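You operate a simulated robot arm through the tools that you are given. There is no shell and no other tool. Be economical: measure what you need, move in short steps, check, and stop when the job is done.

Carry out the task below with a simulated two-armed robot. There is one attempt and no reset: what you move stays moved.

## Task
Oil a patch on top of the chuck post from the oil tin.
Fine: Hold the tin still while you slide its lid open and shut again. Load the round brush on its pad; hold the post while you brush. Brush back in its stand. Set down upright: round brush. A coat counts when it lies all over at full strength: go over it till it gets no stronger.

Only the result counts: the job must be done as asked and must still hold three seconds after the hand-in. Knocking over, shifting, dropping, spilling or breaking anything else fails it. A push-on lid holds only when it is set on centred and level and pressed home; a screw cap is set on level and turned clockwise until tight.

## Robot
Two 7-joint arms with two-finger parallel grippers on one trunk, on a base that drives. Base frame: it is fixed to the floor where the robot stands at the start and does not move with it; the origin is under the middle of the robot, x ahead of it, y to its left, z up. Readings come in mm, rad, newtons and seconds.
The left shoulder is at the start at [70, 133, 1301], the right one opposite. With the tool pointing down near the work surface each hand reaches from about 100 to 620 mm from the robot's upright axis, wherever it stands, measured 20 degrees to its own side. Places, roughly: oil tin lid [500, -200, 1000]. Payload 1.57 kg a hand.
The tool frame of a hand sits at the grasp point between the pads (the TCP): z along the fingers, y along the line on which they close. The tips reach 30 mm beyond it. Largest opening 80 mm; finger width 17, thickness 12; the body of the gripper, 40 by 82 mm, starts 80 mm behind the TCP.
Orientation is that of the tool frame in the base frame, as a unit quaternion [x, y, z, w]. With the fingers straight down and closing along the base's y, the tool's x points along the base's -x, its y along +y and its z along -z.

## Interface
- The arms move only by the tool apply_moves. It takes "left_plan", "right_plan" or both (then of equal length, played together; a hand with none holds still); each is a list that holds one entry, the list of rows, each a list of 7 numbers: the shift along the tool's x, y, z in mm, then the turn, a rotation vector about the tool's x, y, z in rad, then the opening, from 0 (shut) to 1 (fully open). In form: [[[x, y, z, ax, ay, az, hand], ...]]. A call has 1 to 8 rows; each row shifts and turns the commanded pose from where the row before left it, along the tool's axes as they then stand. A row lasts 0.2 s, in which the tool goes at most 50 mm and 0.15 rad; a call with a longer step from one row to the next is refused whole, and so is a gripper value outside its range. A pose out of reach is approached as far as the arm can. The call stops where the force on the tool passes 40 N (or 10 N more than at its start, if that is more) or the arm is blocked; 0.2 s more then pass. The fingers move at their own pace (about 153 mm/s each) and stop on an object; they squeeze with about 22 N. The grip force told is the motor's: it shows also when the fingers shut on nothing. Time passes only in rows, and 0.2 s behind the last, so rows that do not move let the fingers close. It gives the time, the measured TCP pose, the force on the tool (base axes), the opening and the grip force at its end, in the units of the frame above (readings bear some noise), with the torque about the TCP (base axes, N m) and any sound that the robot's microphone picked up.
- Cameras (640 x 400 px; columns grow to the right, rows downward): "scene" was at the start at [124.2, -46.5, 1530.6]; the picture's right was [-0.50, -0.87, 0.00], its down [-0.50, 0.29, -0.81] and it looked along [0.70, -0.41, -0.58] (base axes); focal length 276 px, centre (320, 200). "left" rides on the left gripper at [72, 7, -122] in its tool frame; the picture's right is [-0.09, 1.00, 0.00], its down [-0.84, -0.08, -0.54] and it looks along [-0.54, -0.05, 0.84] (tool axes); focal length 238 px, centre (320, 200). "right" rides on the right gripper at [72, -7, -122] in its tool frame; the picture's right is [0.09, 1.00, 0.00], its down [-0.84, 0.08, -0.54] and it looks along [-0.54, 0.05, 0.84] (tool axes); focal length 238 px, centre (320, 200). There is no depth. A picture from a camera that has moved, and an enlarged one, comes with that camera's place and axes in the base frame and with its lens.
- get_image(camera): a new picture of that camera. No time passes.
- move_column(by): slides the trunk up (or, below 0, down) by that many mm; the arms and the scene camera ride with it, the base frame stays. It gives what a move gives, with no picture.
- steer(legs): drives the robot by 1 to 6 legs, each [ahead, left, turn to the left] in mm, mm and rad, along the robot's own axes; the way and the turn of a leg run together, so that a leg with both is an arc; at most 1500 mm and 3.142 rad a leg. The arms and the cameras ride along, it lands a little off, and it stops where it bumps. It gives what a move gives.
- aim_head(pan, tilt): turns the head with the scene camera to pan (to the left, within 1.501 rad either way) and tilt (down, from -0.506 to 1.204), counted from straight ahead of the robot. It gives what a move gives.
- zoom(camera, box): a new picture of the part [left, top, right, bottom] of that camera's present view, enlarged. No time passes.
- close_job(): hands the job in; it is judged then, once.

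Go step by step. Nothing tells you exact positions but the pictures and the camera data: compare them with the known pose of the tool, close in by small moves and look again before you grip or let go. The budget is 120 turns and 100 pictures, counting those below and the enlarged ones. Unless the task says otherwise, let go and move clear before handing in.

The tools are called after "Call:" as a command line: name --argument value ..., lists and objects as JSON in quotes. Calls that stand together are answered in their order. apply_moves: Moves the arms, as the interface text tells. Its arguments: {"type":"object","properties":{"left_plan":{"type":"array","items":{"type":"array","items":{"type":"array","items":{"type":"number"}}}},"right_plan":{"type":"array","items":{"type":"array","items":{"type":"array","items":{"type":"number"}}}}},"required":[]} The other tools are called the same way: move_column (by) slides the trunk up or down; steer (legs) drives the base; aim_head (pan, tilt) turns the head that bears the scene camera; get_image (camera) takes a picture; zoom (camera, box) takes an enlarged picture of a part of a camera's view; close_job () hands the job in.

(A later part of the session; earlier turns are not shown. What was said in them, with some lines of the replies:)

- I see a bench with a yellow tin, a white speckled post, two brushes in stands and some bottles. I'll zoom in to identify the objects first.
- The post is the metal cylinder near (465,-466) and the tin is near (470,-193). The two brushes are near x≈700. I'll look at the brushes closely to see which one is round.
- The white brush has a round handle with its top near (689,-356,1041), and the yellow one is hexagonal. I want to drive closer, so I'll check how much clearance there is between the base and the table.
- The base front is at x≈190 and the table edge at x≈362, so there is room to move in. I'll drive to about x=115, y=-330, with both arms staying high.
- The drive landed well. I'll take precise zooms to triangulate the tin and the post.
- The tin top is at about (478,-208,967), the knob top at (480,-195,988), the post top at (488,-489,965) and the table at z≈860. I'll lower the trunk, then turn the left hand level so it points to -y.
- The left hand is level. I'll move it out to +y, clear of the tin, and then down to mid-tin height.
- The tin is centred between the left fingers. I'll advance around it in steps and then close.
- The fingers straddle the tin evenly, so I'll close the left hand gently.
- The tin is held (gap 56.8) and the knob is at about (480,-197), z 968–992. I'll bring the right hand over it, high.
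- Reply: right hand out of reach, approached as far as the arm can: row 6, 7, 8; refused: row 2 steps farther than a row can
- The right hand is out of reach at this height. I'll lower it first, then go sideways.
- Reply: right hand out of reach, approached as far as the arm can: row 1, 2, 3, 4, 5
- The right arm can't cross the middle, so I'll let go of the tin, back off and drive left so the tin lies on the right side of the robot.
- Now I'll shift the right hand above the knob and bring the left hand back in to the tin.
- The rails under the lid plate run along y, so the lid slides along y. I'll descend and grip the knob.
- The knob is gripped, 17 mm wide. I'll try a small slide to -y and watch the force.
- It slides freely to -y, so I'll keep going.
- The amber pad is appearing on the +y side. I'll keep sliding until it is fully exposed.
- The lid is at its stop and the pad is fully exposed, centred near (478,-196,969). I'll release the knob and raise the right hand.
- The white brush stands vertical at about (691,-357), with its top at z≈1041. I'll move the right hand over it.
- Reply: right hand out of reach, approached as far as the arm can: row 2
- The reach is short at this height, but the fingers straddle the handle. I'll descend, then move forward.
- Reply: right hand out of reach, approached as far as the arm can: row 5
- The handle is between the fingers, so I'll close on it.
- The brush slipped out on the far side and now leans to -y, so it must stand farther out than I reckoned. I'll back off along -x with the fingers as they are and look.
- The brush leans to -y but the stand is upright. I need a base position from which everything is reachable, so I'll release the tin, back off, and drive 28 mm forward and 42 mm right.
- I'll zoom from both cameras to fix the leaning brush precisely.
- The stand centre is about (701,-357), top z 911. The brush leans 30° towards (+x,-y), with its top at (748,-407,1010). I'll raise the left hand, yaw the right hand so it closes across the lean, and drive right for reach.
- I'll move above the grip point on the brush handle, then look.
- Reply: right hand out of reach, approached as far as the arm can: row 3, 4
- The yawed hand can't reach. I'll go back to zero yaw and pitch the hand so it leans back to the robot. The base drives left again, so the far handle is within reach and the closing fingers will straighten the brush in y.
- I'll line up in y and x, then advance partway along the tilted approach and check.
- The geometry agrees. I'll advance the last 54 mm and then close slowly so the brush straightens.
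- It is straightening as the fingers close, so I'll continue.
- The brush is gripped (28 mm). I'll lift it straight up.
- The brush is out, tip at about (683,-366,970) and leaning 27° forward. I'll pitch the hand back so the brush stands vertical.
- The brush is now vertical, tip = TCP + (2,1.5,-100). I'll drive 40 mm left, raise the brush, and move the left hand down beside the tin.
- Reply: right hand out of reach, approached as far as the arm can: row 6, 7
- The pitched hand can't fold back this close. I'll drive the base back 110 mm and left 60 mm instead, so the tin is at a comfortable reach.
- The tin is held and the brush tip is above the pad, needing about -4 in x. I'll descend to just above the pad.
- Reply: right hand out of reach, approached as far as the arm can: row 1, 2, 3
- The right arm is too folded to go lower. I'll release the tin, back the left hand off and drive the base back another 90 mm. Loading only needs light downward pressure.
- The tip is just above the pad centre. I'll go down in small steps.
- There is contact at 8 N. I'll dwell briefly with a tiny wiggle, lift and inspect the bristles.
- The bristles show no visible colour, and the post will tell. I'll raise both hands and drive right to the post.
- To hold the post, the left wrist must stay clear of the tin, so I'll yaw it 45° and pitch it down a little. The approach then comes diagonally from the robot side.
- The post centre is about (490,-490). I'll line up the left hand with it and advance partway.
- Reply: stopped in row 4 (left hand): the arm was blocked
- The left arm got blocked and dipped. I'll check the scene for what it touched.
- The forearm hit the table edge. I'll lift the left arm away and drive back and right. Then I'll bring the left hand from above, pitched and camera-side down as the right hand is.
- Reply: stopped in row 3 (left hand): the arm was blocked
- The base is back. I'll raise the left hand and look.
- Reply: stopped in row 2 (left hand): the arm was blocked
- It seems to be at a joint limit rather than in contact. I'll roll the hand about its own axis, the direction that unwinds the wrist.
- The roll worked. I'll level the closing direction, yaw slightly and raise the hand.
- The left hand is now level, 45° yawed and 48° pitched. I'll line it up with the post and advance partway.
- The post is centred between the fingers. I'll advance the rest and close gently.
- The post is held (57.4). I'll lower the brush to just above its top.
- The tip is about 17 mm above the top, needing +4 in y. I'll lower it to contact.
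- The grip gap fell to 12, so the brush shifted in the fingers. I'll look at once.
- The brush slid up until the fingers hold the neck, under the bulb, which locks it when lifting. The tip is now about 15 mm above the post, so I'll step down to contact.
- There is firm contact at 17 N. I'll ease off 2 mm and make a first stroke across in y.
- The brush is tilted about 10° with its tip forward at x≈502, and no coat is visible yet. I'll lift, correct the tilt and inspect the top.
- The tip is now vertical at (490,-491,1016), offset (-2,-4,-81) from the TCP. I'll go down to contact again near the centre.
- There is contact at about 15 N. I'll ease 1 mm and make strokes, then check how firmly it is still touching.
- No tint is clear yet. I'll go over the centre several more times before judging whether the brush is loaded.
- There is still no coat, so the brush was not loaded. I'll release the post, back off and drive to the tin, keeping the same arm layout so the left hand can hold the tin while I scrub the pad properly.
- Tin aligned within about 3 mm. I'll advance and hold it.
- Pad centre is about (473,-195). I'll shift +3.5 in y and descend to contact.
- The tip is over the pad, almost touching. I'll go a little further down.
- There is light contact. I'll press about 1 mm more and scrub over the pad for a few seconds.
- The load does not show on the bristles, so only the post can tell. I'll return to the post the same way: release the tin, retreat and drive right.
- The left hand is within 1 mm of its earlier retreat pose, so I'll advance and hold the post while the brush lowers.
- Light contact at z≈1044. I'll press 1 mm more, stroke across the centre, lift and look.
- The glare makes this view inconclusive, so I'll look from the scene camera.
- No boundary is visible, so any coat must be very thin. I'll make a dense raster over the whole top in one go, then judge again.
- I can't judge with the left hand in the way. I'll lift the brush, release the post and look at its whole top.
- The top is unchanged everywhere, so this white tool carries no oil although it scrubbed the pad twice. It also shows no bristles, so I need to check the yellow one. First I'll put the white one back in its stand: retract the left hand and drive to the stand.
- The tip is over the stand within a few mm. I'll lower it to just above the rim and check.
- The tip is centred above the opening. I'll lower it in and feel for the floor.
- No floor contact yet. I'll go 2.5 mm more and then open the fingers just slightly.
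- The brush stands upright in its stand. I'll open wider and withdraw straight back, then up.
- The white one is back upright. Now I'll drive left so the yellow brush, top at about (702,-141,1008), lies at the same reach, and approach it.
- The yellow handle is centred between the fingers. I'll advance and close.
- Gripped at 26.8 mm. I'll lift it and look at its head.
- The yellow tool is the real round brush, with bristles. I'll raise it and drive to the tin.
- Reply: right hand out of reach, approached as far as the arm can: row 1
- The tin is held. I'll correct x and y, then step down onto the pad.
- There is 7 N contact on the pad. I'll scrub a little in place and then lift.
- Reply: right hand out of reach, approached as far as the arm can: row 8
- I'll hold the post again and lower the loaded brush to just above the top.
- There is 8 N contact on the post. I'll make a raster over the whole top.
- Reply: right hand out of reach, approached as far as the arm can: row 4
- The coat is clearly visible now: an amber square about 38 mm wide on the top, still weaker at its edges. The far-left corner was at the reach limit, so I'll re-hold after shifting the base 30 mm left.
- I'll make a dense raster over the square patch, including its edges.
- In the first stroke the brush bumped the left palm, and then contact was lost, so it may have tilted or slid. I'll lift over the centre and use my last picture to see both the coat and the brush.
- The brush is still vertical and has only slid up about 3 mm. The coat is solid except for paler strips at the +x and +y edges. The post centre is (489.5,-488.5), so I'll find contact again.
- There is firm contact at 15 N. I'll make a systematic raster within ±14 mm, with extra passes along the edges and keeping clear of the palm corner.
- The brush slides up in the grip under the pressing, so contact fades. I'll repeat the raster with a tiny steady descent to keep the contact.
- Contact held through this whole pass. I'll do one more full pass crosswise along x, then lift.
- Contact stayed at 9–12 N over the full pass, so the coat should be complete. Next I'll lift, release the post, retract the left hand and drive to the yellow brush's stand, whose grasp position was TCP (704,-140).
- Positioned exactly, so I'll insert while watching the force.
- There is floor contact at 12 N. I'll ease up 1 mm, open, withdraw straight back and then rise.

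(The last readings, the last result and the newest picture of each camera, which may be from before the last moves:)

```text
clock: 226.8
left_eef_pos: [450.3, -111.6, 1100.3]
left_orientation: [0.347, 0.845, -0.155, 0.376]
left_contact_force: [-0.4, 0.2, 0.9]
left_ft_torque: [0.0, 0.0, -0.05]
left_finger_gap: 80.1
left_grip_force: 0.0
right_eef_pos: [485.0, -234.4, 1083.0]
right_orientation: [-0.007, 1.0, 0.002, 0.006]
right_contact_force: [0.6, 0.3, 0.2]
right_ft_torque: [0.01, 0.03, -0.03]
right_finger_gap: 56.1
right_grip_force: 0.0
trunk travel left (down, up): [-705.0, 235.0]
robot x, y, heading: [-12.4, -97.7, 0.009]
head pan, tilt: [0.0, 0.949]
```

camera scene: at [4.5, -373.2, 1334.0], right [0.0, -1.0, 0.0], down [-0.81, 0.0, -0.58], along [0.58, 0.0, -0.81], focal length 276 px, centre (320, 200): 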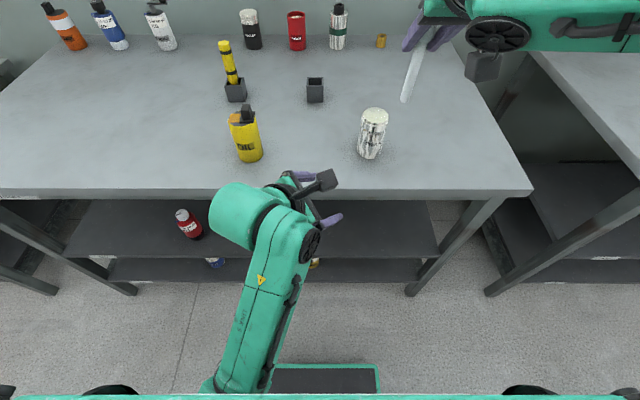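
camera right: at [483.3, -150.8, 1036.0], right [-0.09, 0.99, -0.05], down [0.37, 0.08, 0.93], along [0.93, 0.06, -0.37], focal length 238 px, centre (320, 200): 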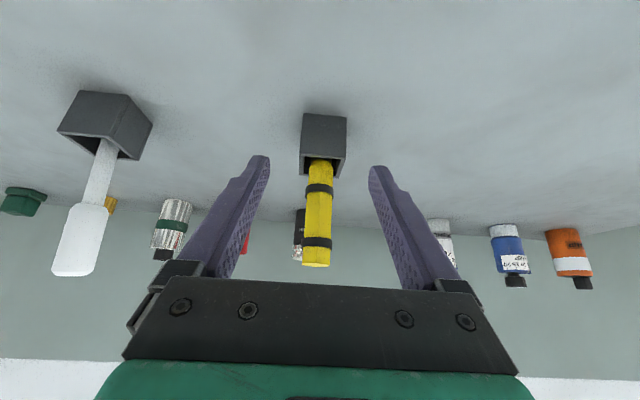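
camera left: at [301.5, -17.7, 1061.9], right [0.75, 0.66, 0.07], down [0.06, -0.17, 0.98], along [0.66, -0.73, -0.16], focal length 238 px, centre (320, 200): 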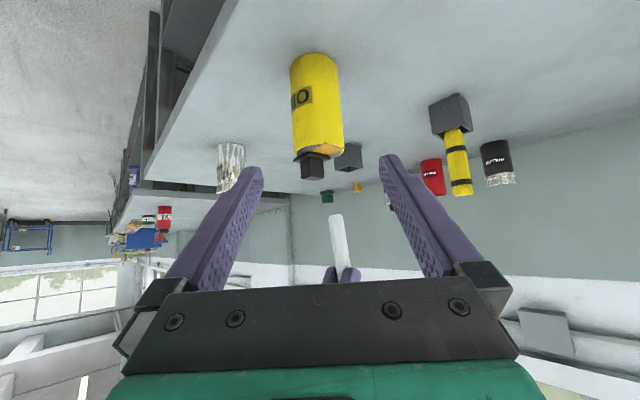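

The brush is back. Now for the lid: I'll drive back a little, bring the left hand to its pre-hold pose at the tin and the right hand, vertical, over the knob at about (478,-223).

Call:
steer --legs '[[-58, 0, -0.008]]'

Call:
apply_moves --left_plan '[[[15, -2, 17, 0, 0, 0, 1], [15, -2, 17, 0, 0, 0, 1], [14.9, -2, 16.5, 0, 0, 0, 1]]]' --right_plan '[[[-18, 4, 0, 0, 0, 0, 0.7], [-17, 4, 0, 0, 0, 0, 0.7], [-17, 3, 0, 0, 0, 0, 0.7]]]'

```text
clock: 227.7
left_eef_pos: [395.1, -114.9, 1099.9]
left_orientation: [0.35, 0.845, -0.156, 0.374]
left_contact_force: [0.5, 0.7, -0.3]
left_ft_torque: [-0.02, -0.01, -0.02]
left_finger_gap: 79.9
left_grip_force: 0.0
right_eef_pos: [427.8, -239.0, 1082.3]
right_orientation: [-0.004, 1.0, 0.001, 0.005]
right_contact_force: [0.3, -0.1, 0.9]
right_ft_torque: [0.01, 0.04, 0.02]
right_finger_gap: 56.2
right_grip_force: 0.0
trunk travel left (down, up): [-705.0, 235.0]
robot x, y, heading: [-72.0, -95.8, -0.003]
head pan, tilt: [0.0, 0.949]
```

```text
clock: 228.5
left_eef_pos: [390.6, -126.3, 1034.1]
left_orientation: [0.351, 0.843, -0.156, 0.377]
left_contact_force: [0.1, 0.2, 0.3]
left_ft_torque: [-0.03, -0.02, 0.01]
left_finger_gap: 80.0
left_grip_force: 0.2
right_eef_pos: [441.9, -244.0, 1078.5]
right_orientation: [-0.004, 1.0, 0.001, 0.009]
right_contact_force: [-0.2, 0.2, 0.1]
right_ft_torque: [-0.01, 0.01, -0.01]
right_finger_gap: 56.2
right_grip_force: 0.0
right hand out of reach, approached as far as the arm can: row 1, 2, 3
trunk travel left (down, up): [-705.0, 235.0]
robot x, y, heading: [-73.1, -98.9, -0.004]
head pan, tilt: [0.0, 0.949]
```

The vertical hand can't reach from here, but the pitched hand can, and it grips the knob just as well. I'll pitch the right hand again and hold the tin with the left.

Call:
apply_moves --left_plan '[[[0.6, 1.1, 40.1, 0, 0, 0, 1], [0.6, 1.1, 40.1, 0, 0, 0, 1], [0.6, 1.1, 40.1, 0, 0, 0, 1], [0.6, 1.0, 40.1, 0, 0, 0, 1], [0, 0, 0, 0, 0, 0, 0.85], [0, 0, 0, 0, 0, 0, 0.76], [0, 0, 0, 0, 0, 0, 0.65], [0, 0, 0, 0, 0, 0, 0.6]]]' --right_plan '[[[0, 0, 0, 0, -0.15, 0, 0.7], [0, 0, 0, 0, -0.15, 0, 0.7], [0, 0, 0, 0, -0.15, 0, 0.7], [0, 0, 0, 0, -0.15, 0, 0.7], [0, 0, 0, 0, 0, 0, 0.7], [0, 0, 0, 0, 0, 0, 0.7], [0, 0, 0, 0, 0, 0, 0.7], [0, 0, 0, 0, 0, 0, 0.7]]]'

```text
clock: 230.3
left_eef_pos: [479.7, -202.1, 923.3]
left_orientation: [0.35, 0.844, -0.156, 0.376]
left_contact_force: [1.0, 0.9, -0.2]
left_ft_torque: [-0.07, -0.06, 0.01]
left_finger_gap: 56.9
left_grip_force: 21.9
right_eef_pos: [443.2, -244.1, 1079.3]
right_orientation: [-0.003, 0.953, 0.003, 0.302]
right_contact_force: [-0.3, -0.2, 0.2]
right_ft_torque: [0.0, -0.02, 0.01]
right_finger_gap: 56.1
right_grip_force: 0.1
trunk travel left (down, up): [-705.0, 235.0]
robot x, y, heading: [-71.0, -96.0, -0.002]
head pan, tilt: [0.0, 0.949]
```

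The tin is held. I'll move over the knob and descend with the fingers half open.

Call:
apply_moves --right_plan '[[[-9.3, 11.3, 6.5, 0, 0, 0, 0.55], [-9.3, 11.3, 6.5, 0, 0, 0, 0.55], [11.5, 0, 16.4, 0, 0, 0, 0.55], [11.5, 0, 16.4, 0, 0, 0, 0.55], [11.5, 0, 16.4, 0, 0, 0, 0.55], [7, 0, 10, 0, 0, 0, 0.55]]]'

```text
clock: 231.7
left_eef_pos: [480.4, -203.2, 923.9]
left_orientation: [0.351, 0.844, -0.156, 0.376]
left_contact_force: [-0.1, -1.1, 0.8]
left_ft_torque: [-0.02, -0.03, 0.02]
left_finger_gap: 56.9
left_grip_force: 22.1
right_eef_pos: [467.1, -219.4, 1008.1]
right_orientation: [-0.004, 0.953, 0.002, 0.302]
right_contact_force: [0.2, 0.3, -0.2]
right_ft_torque: [0.01, -0.01, 0.03]
right_finger_gap: 44.2
right_grip_force: 0.0
trunk travel left (down, up): [-705.0, 235.0]
robot x, y, heading: [-69.5, -96.8, -0.002]
head pan, tilt: [0.0, 0.949]
```

Call:
apply_moves --right_plan '[[[1.7, -1, 2.5, 0, 0, 0, 0.55], [0, 0, 0, 0, 0, 0, 0.35], [0, 0, 0, 0, 0, 0, 0.25], [0, 0, 0, 0, 0, 0, 0.15], [0, 0, 0, 0, 0, 0, 0.15]]]'

```text
clock: 232.9
left_eef_pos: [480.5, -205.1, 923.4]
left_orientation: [0.352, 0.843, -0.157, 0.375]
left_contact_force: [3.6, -9.0, 0.4]
left_ft_torque: [0.56, 0.19, 0.08]
left_finger_gap: 56.9
left_grip_force: 21.4
right_eef_pos: [466.5, -221.0, 1005.1]
right_orientation: [-0.004, 0.953, 0.003, 0.303]
right_contact_force: [-3.1, 9.1, -1.8]
right_ft_torque: [0.14, 0.07, 0.07]
right_finger_gap: 19.9
right_grip_force: 4.8
trunk travel left (down, up): [-705.0, 235.0]
robot x, y, heading: [-69.3, -99.0, -0.005]
head pan, tilt: [0.0, 0.949]
```

The +y finger touches first, so I'll shift 3 mm to -y while closing.

Call:
apply_moves --right_plan '[[[0, -1.5, 0, 0, 0, 0, 0.15], [0, -1.5, 0, 0, 0, 0, 0.15], [0, 0, 0, 0, 0, 0, 0.15]]]'

```text
clock: 233.7
left_eef_pos: [480.0, -203.2, 924.1]
left_orientation: [0.35, 0.843, -0.156, 0.376]
left_contact_force: [2.1, -12.5, 1.5]
left_ft_torque: [0.63, 0.02, 0.09]
left_finger_gap: 57.3
left_grip_force: 22.5
right_eef_pos: [465.9, -223.2, 1004.5]
right_orientation: [-0.004, 0.953, 0.003, 0.303]
right_contact_force: [-1.8, 12.0, -0.5]
right_ft_torque: [0.23, 0.06, 0.12]
right_finger_gap: 22.7
right_grip_force: 5.7
trunk travel left (down, up): [-705.0, 235.0]
robot x, y, heading: [-71.5, -95.6, -0.005]
head pan, tilt: [0.0, 0.949]
```

I read that the wrong way: the knob centre is about y=-220, so I'll shift +3 mm and close.

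Call:
apply_moves --right_plan '[[[0, 1.5, 0, 0, 0, 0, 0.15], [0, 1.5, 0, 0, 0, 0, 0.15], [0, 1, 0, 0, 0, 0, 0.15], [0, 0, 0, 0, 0, 0, 0.15]]]'

```text
clock: 234.7
left_eef_pos: [479.3, -203.8, 924.6]
left_orientation: [0.35, 0.844, -0.156, 0.376]
left_contact_force: [-1.9, -8.2, 1.6]
left_ft_torque: [0.27, -0.18, 0.09]
left_finger_gap: 57.0
left_grip_force: 21.2
right_eef_pos: [467.4, -220.1, 1006.0]
right_orientation: [-0.003, 0.953, 0.003, 0.303]
right_contact_force: [2.9, 7.0, 1.2]
right_ft_torque: [0.16, -0.11, -0.02]
right_finger_gap: 17.7
right_grip_force: 10.0
trunk travel left (down, up): [-705.0, 235.0]
robot x, y, heading: [-73.3, -96.7, -0.01]
head pan, tilt: [0.0, 0.949]
```

The knob is gripped at 17.7 mm. I'll slide the lid to +y to shut it, watching the force.

Call:
apply_moves --right_plan '[[[0, 4, 0, 0, 0, 0, 0.15], [0, 4, 0, 0, 0, 0, 0.15], [0, 4, 0, 0, 0, 0, 0.15], [0, 4, 0, 0, 0, 0, 0.15]]]'

Call:
apply_moves --right_plan '[[[0, 4, 0, 0, 0, 0, 0.15], [0, 3, 0, 0, 0, 0, 0.15], [0, 2, 0, 0, 0, 0, 0.15]]]'

```text
clock: 235.7
left_eef_pos: [478.5, -202.7, 923.8]
left_orientation: [0.35, 0.845, -0.155, 0.375]
left_contact_force: [-13.8, 17.1, 3.0]
left_ft_torque: [-1.75, -0.64, -0.4]
left_finger_gap: 57.0
left_grip_force: 22.4
right_eef_pos: [465.5, -207.0, 1004.4]
right_orientation: [-0.001, 0.953, 0.0, 0.303]
right_contact_force: [12.7, -18.9, 1.2]
right_ft_torque: [0.08, -0.3, 0.01]
right_finger_gap: 17.0
right_grip_force: 22.5
trunk travel left (down, up): [-705.0, 235.0]
robot x, y, heading: [-74.7, -100.9, -0.008]
head pan, tilt: [0.0, 0.949]
```

```text
clock: 236.2
left_eef_pos: [480.7, -201.2, 924.2]
left_orientation: [0.349, 0.844, -0.154, 0.376]
left_contact_force: [-1.1, 3.0, -0.2]
left_ft_torque: [-0.7, -1.08, -0.02]
left_finger_gap: 57.0
left_grip_force: 21.7
right_eef_pos: [467.2, -205.2, 1005.3]
right_orientation: [0.002, 0.953, -0.003, 0.303]
right_contact_force: [0.6, -3.3, 3.8]
right_ft_torque: [0.31, 0.9, -0.05]
right_finger_gap: 16.9
right_grip_force: 21.8
trunk travel left (down, up): [-705.0, 235.0]
robot x, y, heading: [-70.6, -94.8, -0.0]
head pan, tilt: [0.0, 0.949]
stopped in row 2 (right hand): the force on the tool passed its limit at 44 N (the readings are from after the stop); the commanded pose is now the measured one
```

The +y finger runs into the left gripper with about 12 mm still to go. I'll release, lift, close the fingers and push the knob from its -y side instead.

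Call:
apply_moves --right_plan '[[[0, -0.5, 0, 0, 0, 0, 0.25], [0, 0, 0, 0, 0, 0, 0.26], [-10, -0.5, -14.3, 0, 0, 0, 0.26], [-10, 0, -14.3, 0, 0, 0, 0.2], [0, -13, 0, 0, 0, 0, 0], [0, -13, 0, 0, 0, 0, 0], [0, 0, 0, 0, 0, 0, 0]]]'

Call:
apply_moves --right_plan '[[[10, 0, 14.3, 0, 0, 0, 0], [10, 0, 14.3, 0, 0, 0, 0]]]'

```text
clock: 237.8
left_eef_pos: [480.4, -200.9, 923.8]
left_orientation: [0.348, 0.846, -0.153, 0.375]
left_contact_force: [0.4, -1.4, 2.5]
left_ft_torque: [-0.11, -0.05, -0.02]
left_finger_gap: 57.2
left_grip_force: 21.7
right_eef_pos: [467.4, -231.9, 1040.9]
right_orientation: [0.001, 0.953, -0.003, 0.302]
right_contact_force: [0.8, 0.1, -0.1]
right_ft_torque: [0.02, -0.02, 0.02]
right_finger_gap: 0.0
right_grip_force: 21.7
trunk travel left (down, up): [-705.0, 235.0]
robot x, y, heading: [-74.4, -99.8, -0.003]
head pan, tilt: [0.0, 0.949]
```

```text
clock: 238.4
left_eef_pos: [480.1, -200.3, 924.3]
left_orientation: [0.349, 0.845, -0.154, 0.375]
left_contact_force: [-0.8, 0.0, 2.7]
left_ft_torque: [-0.11, -0.07, -0.03]
left_finger_gap: 56.9
left_grip_force: 21.4
right_eef_pos: [468.2, -233.1, 1004.6]
right_orientation: [0.001, 0.953, -0.002, 0.303]
right_contact_force: [0.4, -0.5, 0.1]
right_ft_torque: [0.02, -0.01, 0.02]
right_finger_gap: 0.0
right_grip_force: 21.7
trunk travel left (down, up): [-705.0, 235.0]
robot x, y, heading: [-72.4, -97.6, -0.005]
head pan, tilt: [0.0, 0.949]
```

Call:
apply_moves --right_plan '[[[0, 4, 0, 0, 0, 0, 0], [0, 4, 0, 0, 0, 0, 0], [0, 3, 0, 0, 0, 0, 0], [0, 3, 0, 0, 0, 0, 0]]]'

Call:
apply_moves --right_plan '[[[0, 2, 0, 0, 0, 0, 0], [0, 2, 0, 0, 0, 0, 0]]]'

Call:
apply_moves --right_plan '[[[0, 2, 0, 0, 0, 0, 0], [0, 1, 0, 0, 0, 0, 0]]]'

```text
clock: 239.4
left_eef_pos: [481.4, -199.1, 924.7]
left_orientation: [0.349, 0.845, -0.154, 0.375]
left_contact_force: [-1.4, 2.1, 3.2]
left_ft_torque: [-0.23, -0.02, -0.01]
left_finger_gap: 56.9
left_grip_force: 21.8
right_eef_pos: [467.8, -216.8, 1005.0]
right_orientation: [0.002, 0.953, -0.002, 0.302]
right_contact_force: [-0.7, -3.0, -1.5]
right_ft_torque: [-0.04, -0.01, -0.02]
right_finger_gap: 0.0
right_grip_force: 21.2
trunk travel left (down, up): [-705.0, 235.0]
robot x, y, heading: [-76.7, -94.8, -0.003]
head pan, tilt: [0.0, 0.949]
```

```text
clock: 240.0
left_eef_pos: [480.9, -200.2, 923.5]
left_orientation: [0.349, 0.845, -0.153, 0.375]
left_contact_force: [-0.4, 2.9, 3.5]
left_ft_torque: [-0.3, -0.26, -0.01]
left_finger_gap: 56.9
left_grip_force: 21.8
right_eef_pos: [468.2, -212.5, 1005.2]
right_orientation: [0.001, 0.953, -0.003, 0.304]
right_contact_force: [1.6, -2.0, 1.5]
right_ft_torque: [-0.03, -0.09, -0.06]
right_finger_gap: 0.2
right_grip_force: 21.4
trunk travel left (down, up): [-705.0, 235.0]
robot x, y, heading: [-73.7, -97.6, -0.004]
head pan, tilt: [0.0, 0.949]
```

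```text
clock: 240.6
left_eef_pos: [481.5, -200.3, 923.6]
left_orientation: [0.348, 0.845, -0.153, 0.375]
left_contact_force: [-0.9, 3.8, 3.0]
left_ft_torque: [-0.24, -0.21, -0.02]
left_finger_gap: 57.1
left_grip_force: 22.3
right_eef_pos: [466.9, -209.7, 1005.0]
right_orientation: [0.001, 0.953, -0.003, 0.304]
right_contact_force: [1.5, -2.7, 0.4]
right_ft_torque: [-0.02, -0.02, -0.04]
right_finger_gap: 0.0
right_grip_force: 21.4
trunk travel left (down, up): [-705.0, 235.0]
robot x, y, heading: [-75.2, -95.9, -0.004]
head pan, tilt: [0.0, 0.949]
5 turns are left
```

The lid is still sliding at 3 N and is close to its closed position. I'll push on in 1 mm steps and look for the stop.

Call:
apply_moves --right_plan '[[[0, 1, 0, 0, 0, 0, 0]]]'

Call:
apply_moves --right_plan '[[[0, 1, 0, 0, 0, 0, 0]]]'

Call:
apply_moves --right_plan '[[[0, 1, 0, 0, 0, 0, 0]]]'

```text
clock: 241.0
left_eef_pos: [481.5, -200.7, 924.5]
left_orientation: [0.349, 0.845, -0.153, 0.375]
left_contact_force: [1.4, 2.8, 2.8]
left_ft_torque: [-0.25, -0.04, 0.04]
left_finger_gap: 57.0
left_grip_force: 21.5
right_eef_pos: [467.2, -209.4, 1004.6]
right_orientation: [0.0, 0.953, -0.002, 0.303]
right_contact_force: [-0.1, -3.3, 0.2]
right_ft_torque: [-0.06, 0.01, -0.03]
right_finger_gap: 0.2
right_grip_force: 21.1
trunk travel left (down, up): [-705.0, 235.0]
robot x, y, heading: [-71.8, -98.6, -0.006]
head pan, tilt: [0.0, 0.949]
```

```text
clock: 241.4
left_eef_pos: [481.9, -199.6, 923.5]
left_orientation: [0.349, 0.845, -0.154, 0.375]
left_contact_force: [-0.4, 2.8, 3.5]
left_ft_torque: [-0.19, -0.02, 0.0]
left_finger_gap: 57.1
left_grip_force: 22.5
right_eef_pos: [467.3, -207.7, 1004.8]
right_orientation: [0.001, 0.953, -0.004, 0.303]
right_contact_force: [-0.8, -2.5, -1.1]
right_ft_torque: [-0.03, 0.01, -0.05]
right_finger_gap: 0.0
right_grip_force: 21.1
trunk travel left (down, up): [-705.0, 235.0]
robot x, y, heading: [-73.2, -95.3, -0.003]
head pan, tilt: [0.0, 0.949]
```

```text
clock: 241.8
left_eef_pos: [481.8, -200.7, 924.9]
left_orientation: [0.349, 0.845, -0.153, 0.375]
left_contact_force: [-1.0, 3.2, 2.3]
left_ft_torque: [-0.23, -0.09, -0.04]
left_finger_gap: 57.1
left_grip_force: 22.2
right_eef_pos: [467.6, -208.3, 1004.7]
right_orientation: [0.001, 0.953, -0.002, 0.303]
right_contact_force: [0.6, -3.6, -0.5]
right_ft_torque: [-0.04, 0.05, -0.07]
right_finger_gap: 0.0
right_grip_force: 21.0
trunk travel left (down, up): [-705.0, 235.0]
robot x, y, heading: [-73.3, -101.5, -0.007]
head pan, tilt: [0.0, 0.949]
4 turns are left
```

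Call:
apply_moves --right_plan '[[[0, 1, 0, 0, 0, 0, 0]]]'

Call:
apply_moves --right_plan '[[[0, 1.2, 0, 0, 0, 0, 0]]]'

Call:
apply_moves --right_plan '[[[0, 1.2, 0, 0, 0, 0, 0]]]'

Call:
apply_moves --right_plan '[[[0, 1.2, 0, 0, 0, 0, 0]]]'

```text
clock: 242.2
left_eef_pos: [480.4, -199.5, 923.9]
left_orientation: [0.349, 0.845, -0.153, 0.375]
left_contact_force: [-1.9, 6.0, 2.8]
left_ft_torque: [-0.42, -0.2, 0.01]
left_finger_gap: 56.9
left_grip_force: 22.0
right_eef_pos: [467.3, -206.9, 1005.0]
right_orientation: [0.002, 0.953, -0.004, 0.302]
right_contact_force: [2.0, -5.8, 0.7]
right_ft_torque: [-0.12, -0.03, -0.06]
right_finger_gap: 0.0
right_grip_force: 20.9
trunk travel left (down, up): [-705.0, 235.0]
robot x, y, heading: [-71.8, -95.5, -0.003]
head pan, tilt: [0.0, 0.949]
```

```text
clock: 242.6
left_eef_pos: [480.8, -200.2, 923.6]
left_orientation: [0.349, 0.845, -0.153, 0.375]
left_contact_force: [1.1, 7.6, 2.1]
left_ft_torque: [-0.62, 0.04, -0.09]
left_finger_gap: 57.1
left_grip_force: 21.4
right_eef_pos: [467.2, -206.0, 1005.3]
right_orientation: [0.003, 0.953, -0.003, 0.304]
right_contact_force: [-1.9, -9.5, 2.4]
right_ft_torque: [-0.17, 0.02, -0.07]
right_finger_gap: 0.0
right_grip_force: 22.0
trunk travel left (down, up): [-705.0, 235.0]
robot x, y, heading: [-74.1, -97.4, -0.005]
head pan, tilt: [0.0, 0.949]
```

```text
clock: 243.0
left_eef_pos: [481.0, -199.4, 923.5]
left_orientation: [0.349, 0.845, -0.153, 0.375]
left_contact_force: [-0.9, 11.5, 3.2]
left_ft_torque: [-0.66, 0.01, -0.01]
left_finger_gap: 57.3
left_grip_force: 21.9
right_eef_pos: [466.4, -204.5, 1004.5]
right_orientation: [0.002, 0.953, -0.004, 0.303]
right_contact_force: [-0.7, -12.9, 0.1]
right_ft_torque: [-0.22, 0.01, -0.13]
right_finger_gap: 0.1
right_grip_force: 20.8
trunk travel left (down, up): [-705.0, 235.0]
robot x, y, heading: [-71.0, -99.1, -0.003]
head pan, tilt: [0.0, 0.949]
```

```text
clock: 243.4
left_eef_pos: [480.7, -200.3, 924.6]
left_orientation: [0.348, 0.845, -0.153, 0.375]
left_contact_force: [-0.1, 15.1, 4.3]
left_ft_torque: [-0.64, 0.06, 0.02]
left_finger_gap: 57.3
left_grip_force: 22.3
right_eef_pos: [467.3, -201.5, 1006.4]
right_orientation: [0.002, 0.953, -0.003, 0.303]
right_contact_force: [-0.7, -13.6, -0.1]
right_ft_torque: [-0.25, -0.04, -0.14]
right_finger_gap: 0.0
right_grip_force: 21.3
trunk travel left (down, up): [-705.0, 235.0]
robot x, y, heading: [-73.5, -95.9, -0.001]
head pan, tilt: [0.0, 0.949]
3 turns are left
```

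The force rose to 14 N, so the lid is at its closed stop. I'll back the right hand off and up, then release the tin and withdraw the left hand.

Call:
apply_moves --right_plan '[[[0, -5, 0, 0, 0, 0, 0], [0, -6, 0, 0, 0, 0, 0], [-15, 0, -21.5, 0, 0, 0, 0], [-20, 0, -28.6, 0, 0, 0, 0], [-20, -10, -28.6, 0, 0, 0, 0]]]'

Call:
apply_moves --left_plan '[[[0, 0, 0, 0, 0, 0, 0.8], [0, 0, 0, 0, 0, 0, 1], [0, 0, 0, 0, 0, 0, 1], [0, 0, -30, 0, 0, 0, 1], [0, 0, -40, 0, 0, 0, 1], [0, 0, -45, 0, 0, 0, 1], [0, 0, -45, 0, 0, 0, 1]]]'

```text
clock: 244.6
left_eef_pos: [480.9, -199.2, 924.2]
left_orientation: [0.348, 0.846, -0.153, 0.375]
left_contact_force: [-1.0, -0.1, 2.2]
left_ft_torque: [0.11, 0.11, 0.01]
left_finger_gap: 56.7
left_grip_force: 21.4
right_eef_pos: [465.7, -225.5, 1102.7]
right_orientation: [0.001, 0.953, -0.003, 0.303]
right_contact_force: [0.3, 0.1, 0.1]
right_ft_torque: [0.01, -0.01, 0.01]
right_finger_gap: 0.2
right_grip_force: 21.8
trunk travel left (down, up): [-705.0, 235.0]
robot x, y, heading: [-70.4, -99.6, -0.005]
head pan, tilt: [0.0, 0.949]
```

```text
clock: 246.2
left_eef_pos: [397.4, -117.4, 1029.6]
left_orientation: [0.348, 0.845, -0.154, 0.375]
left_contact_force: [0.0, 0.3, -0.3]
left_ft_torque: [0.0, 0.0, 0.01]
left_finger_gap: 79.8
left_grip_force: 0.0
right_eef_pos: [466.4, -224.1, 1101.2]
right_orientation: [0.001, 0.953, -0.003, 0.303]
right_contact_force: [0.5, 0.6, 1.1]
right_ft_torque: [0.01, 0.02, 0.02]
right_finger_gap: 0.0
right_grip_force: 21.4
trunk travel left (down, up): [-705.0, 235.0]
robot x, y, heading: [-71.6, -97.1, -0.001]
head pan, tilt: [0.0, 0.949]
2 turns are left
```

Both hands are clear, the lid is shut, the brush is back in its stand and the post is coated, so I'm handing in.

Call:
close_job

```text
The job is handed in.
```

I handed the job in with the post brushed, the lid shut and the round brush back in its stand, but I had no pictures left to check the final state.

- **Coat:** My last picture showed an amber patch on top of the post, still pale along two edges. After that I made two more full passes with the brush pressed at roughly 4–16 N. I judged the coat complete by feel, not by sight.
- **Wrong tool first:** I took the white round-handled tool to be the brush, and it tipped over in its stand while I was picking it up. I pressed it on the oil pad and on the post, where it left no visible mark. It stood upright in its stand again afterwards. The yellow hex-handled tool turned out to be the one with bristles.
- **Brush:** I put the yellow brush back at the spot I took it from. It touched the floor of the stand before I let go, but I could not confirm it stands upright.
- **Lid:** I slid it open and shut with the left hand holding the tin. For the last part I pushed the knob until the force rose to about 14 N, which I took as the closed stop.
- **Possible shifts:** Re-gripping may have moved the tin and the post a few millimetres. On the way the left arm was blocked at the table edge, the brush bumped the left gripper, and the two hands collided at 44 N while closing the lid. I saw nothing knocked over from these.
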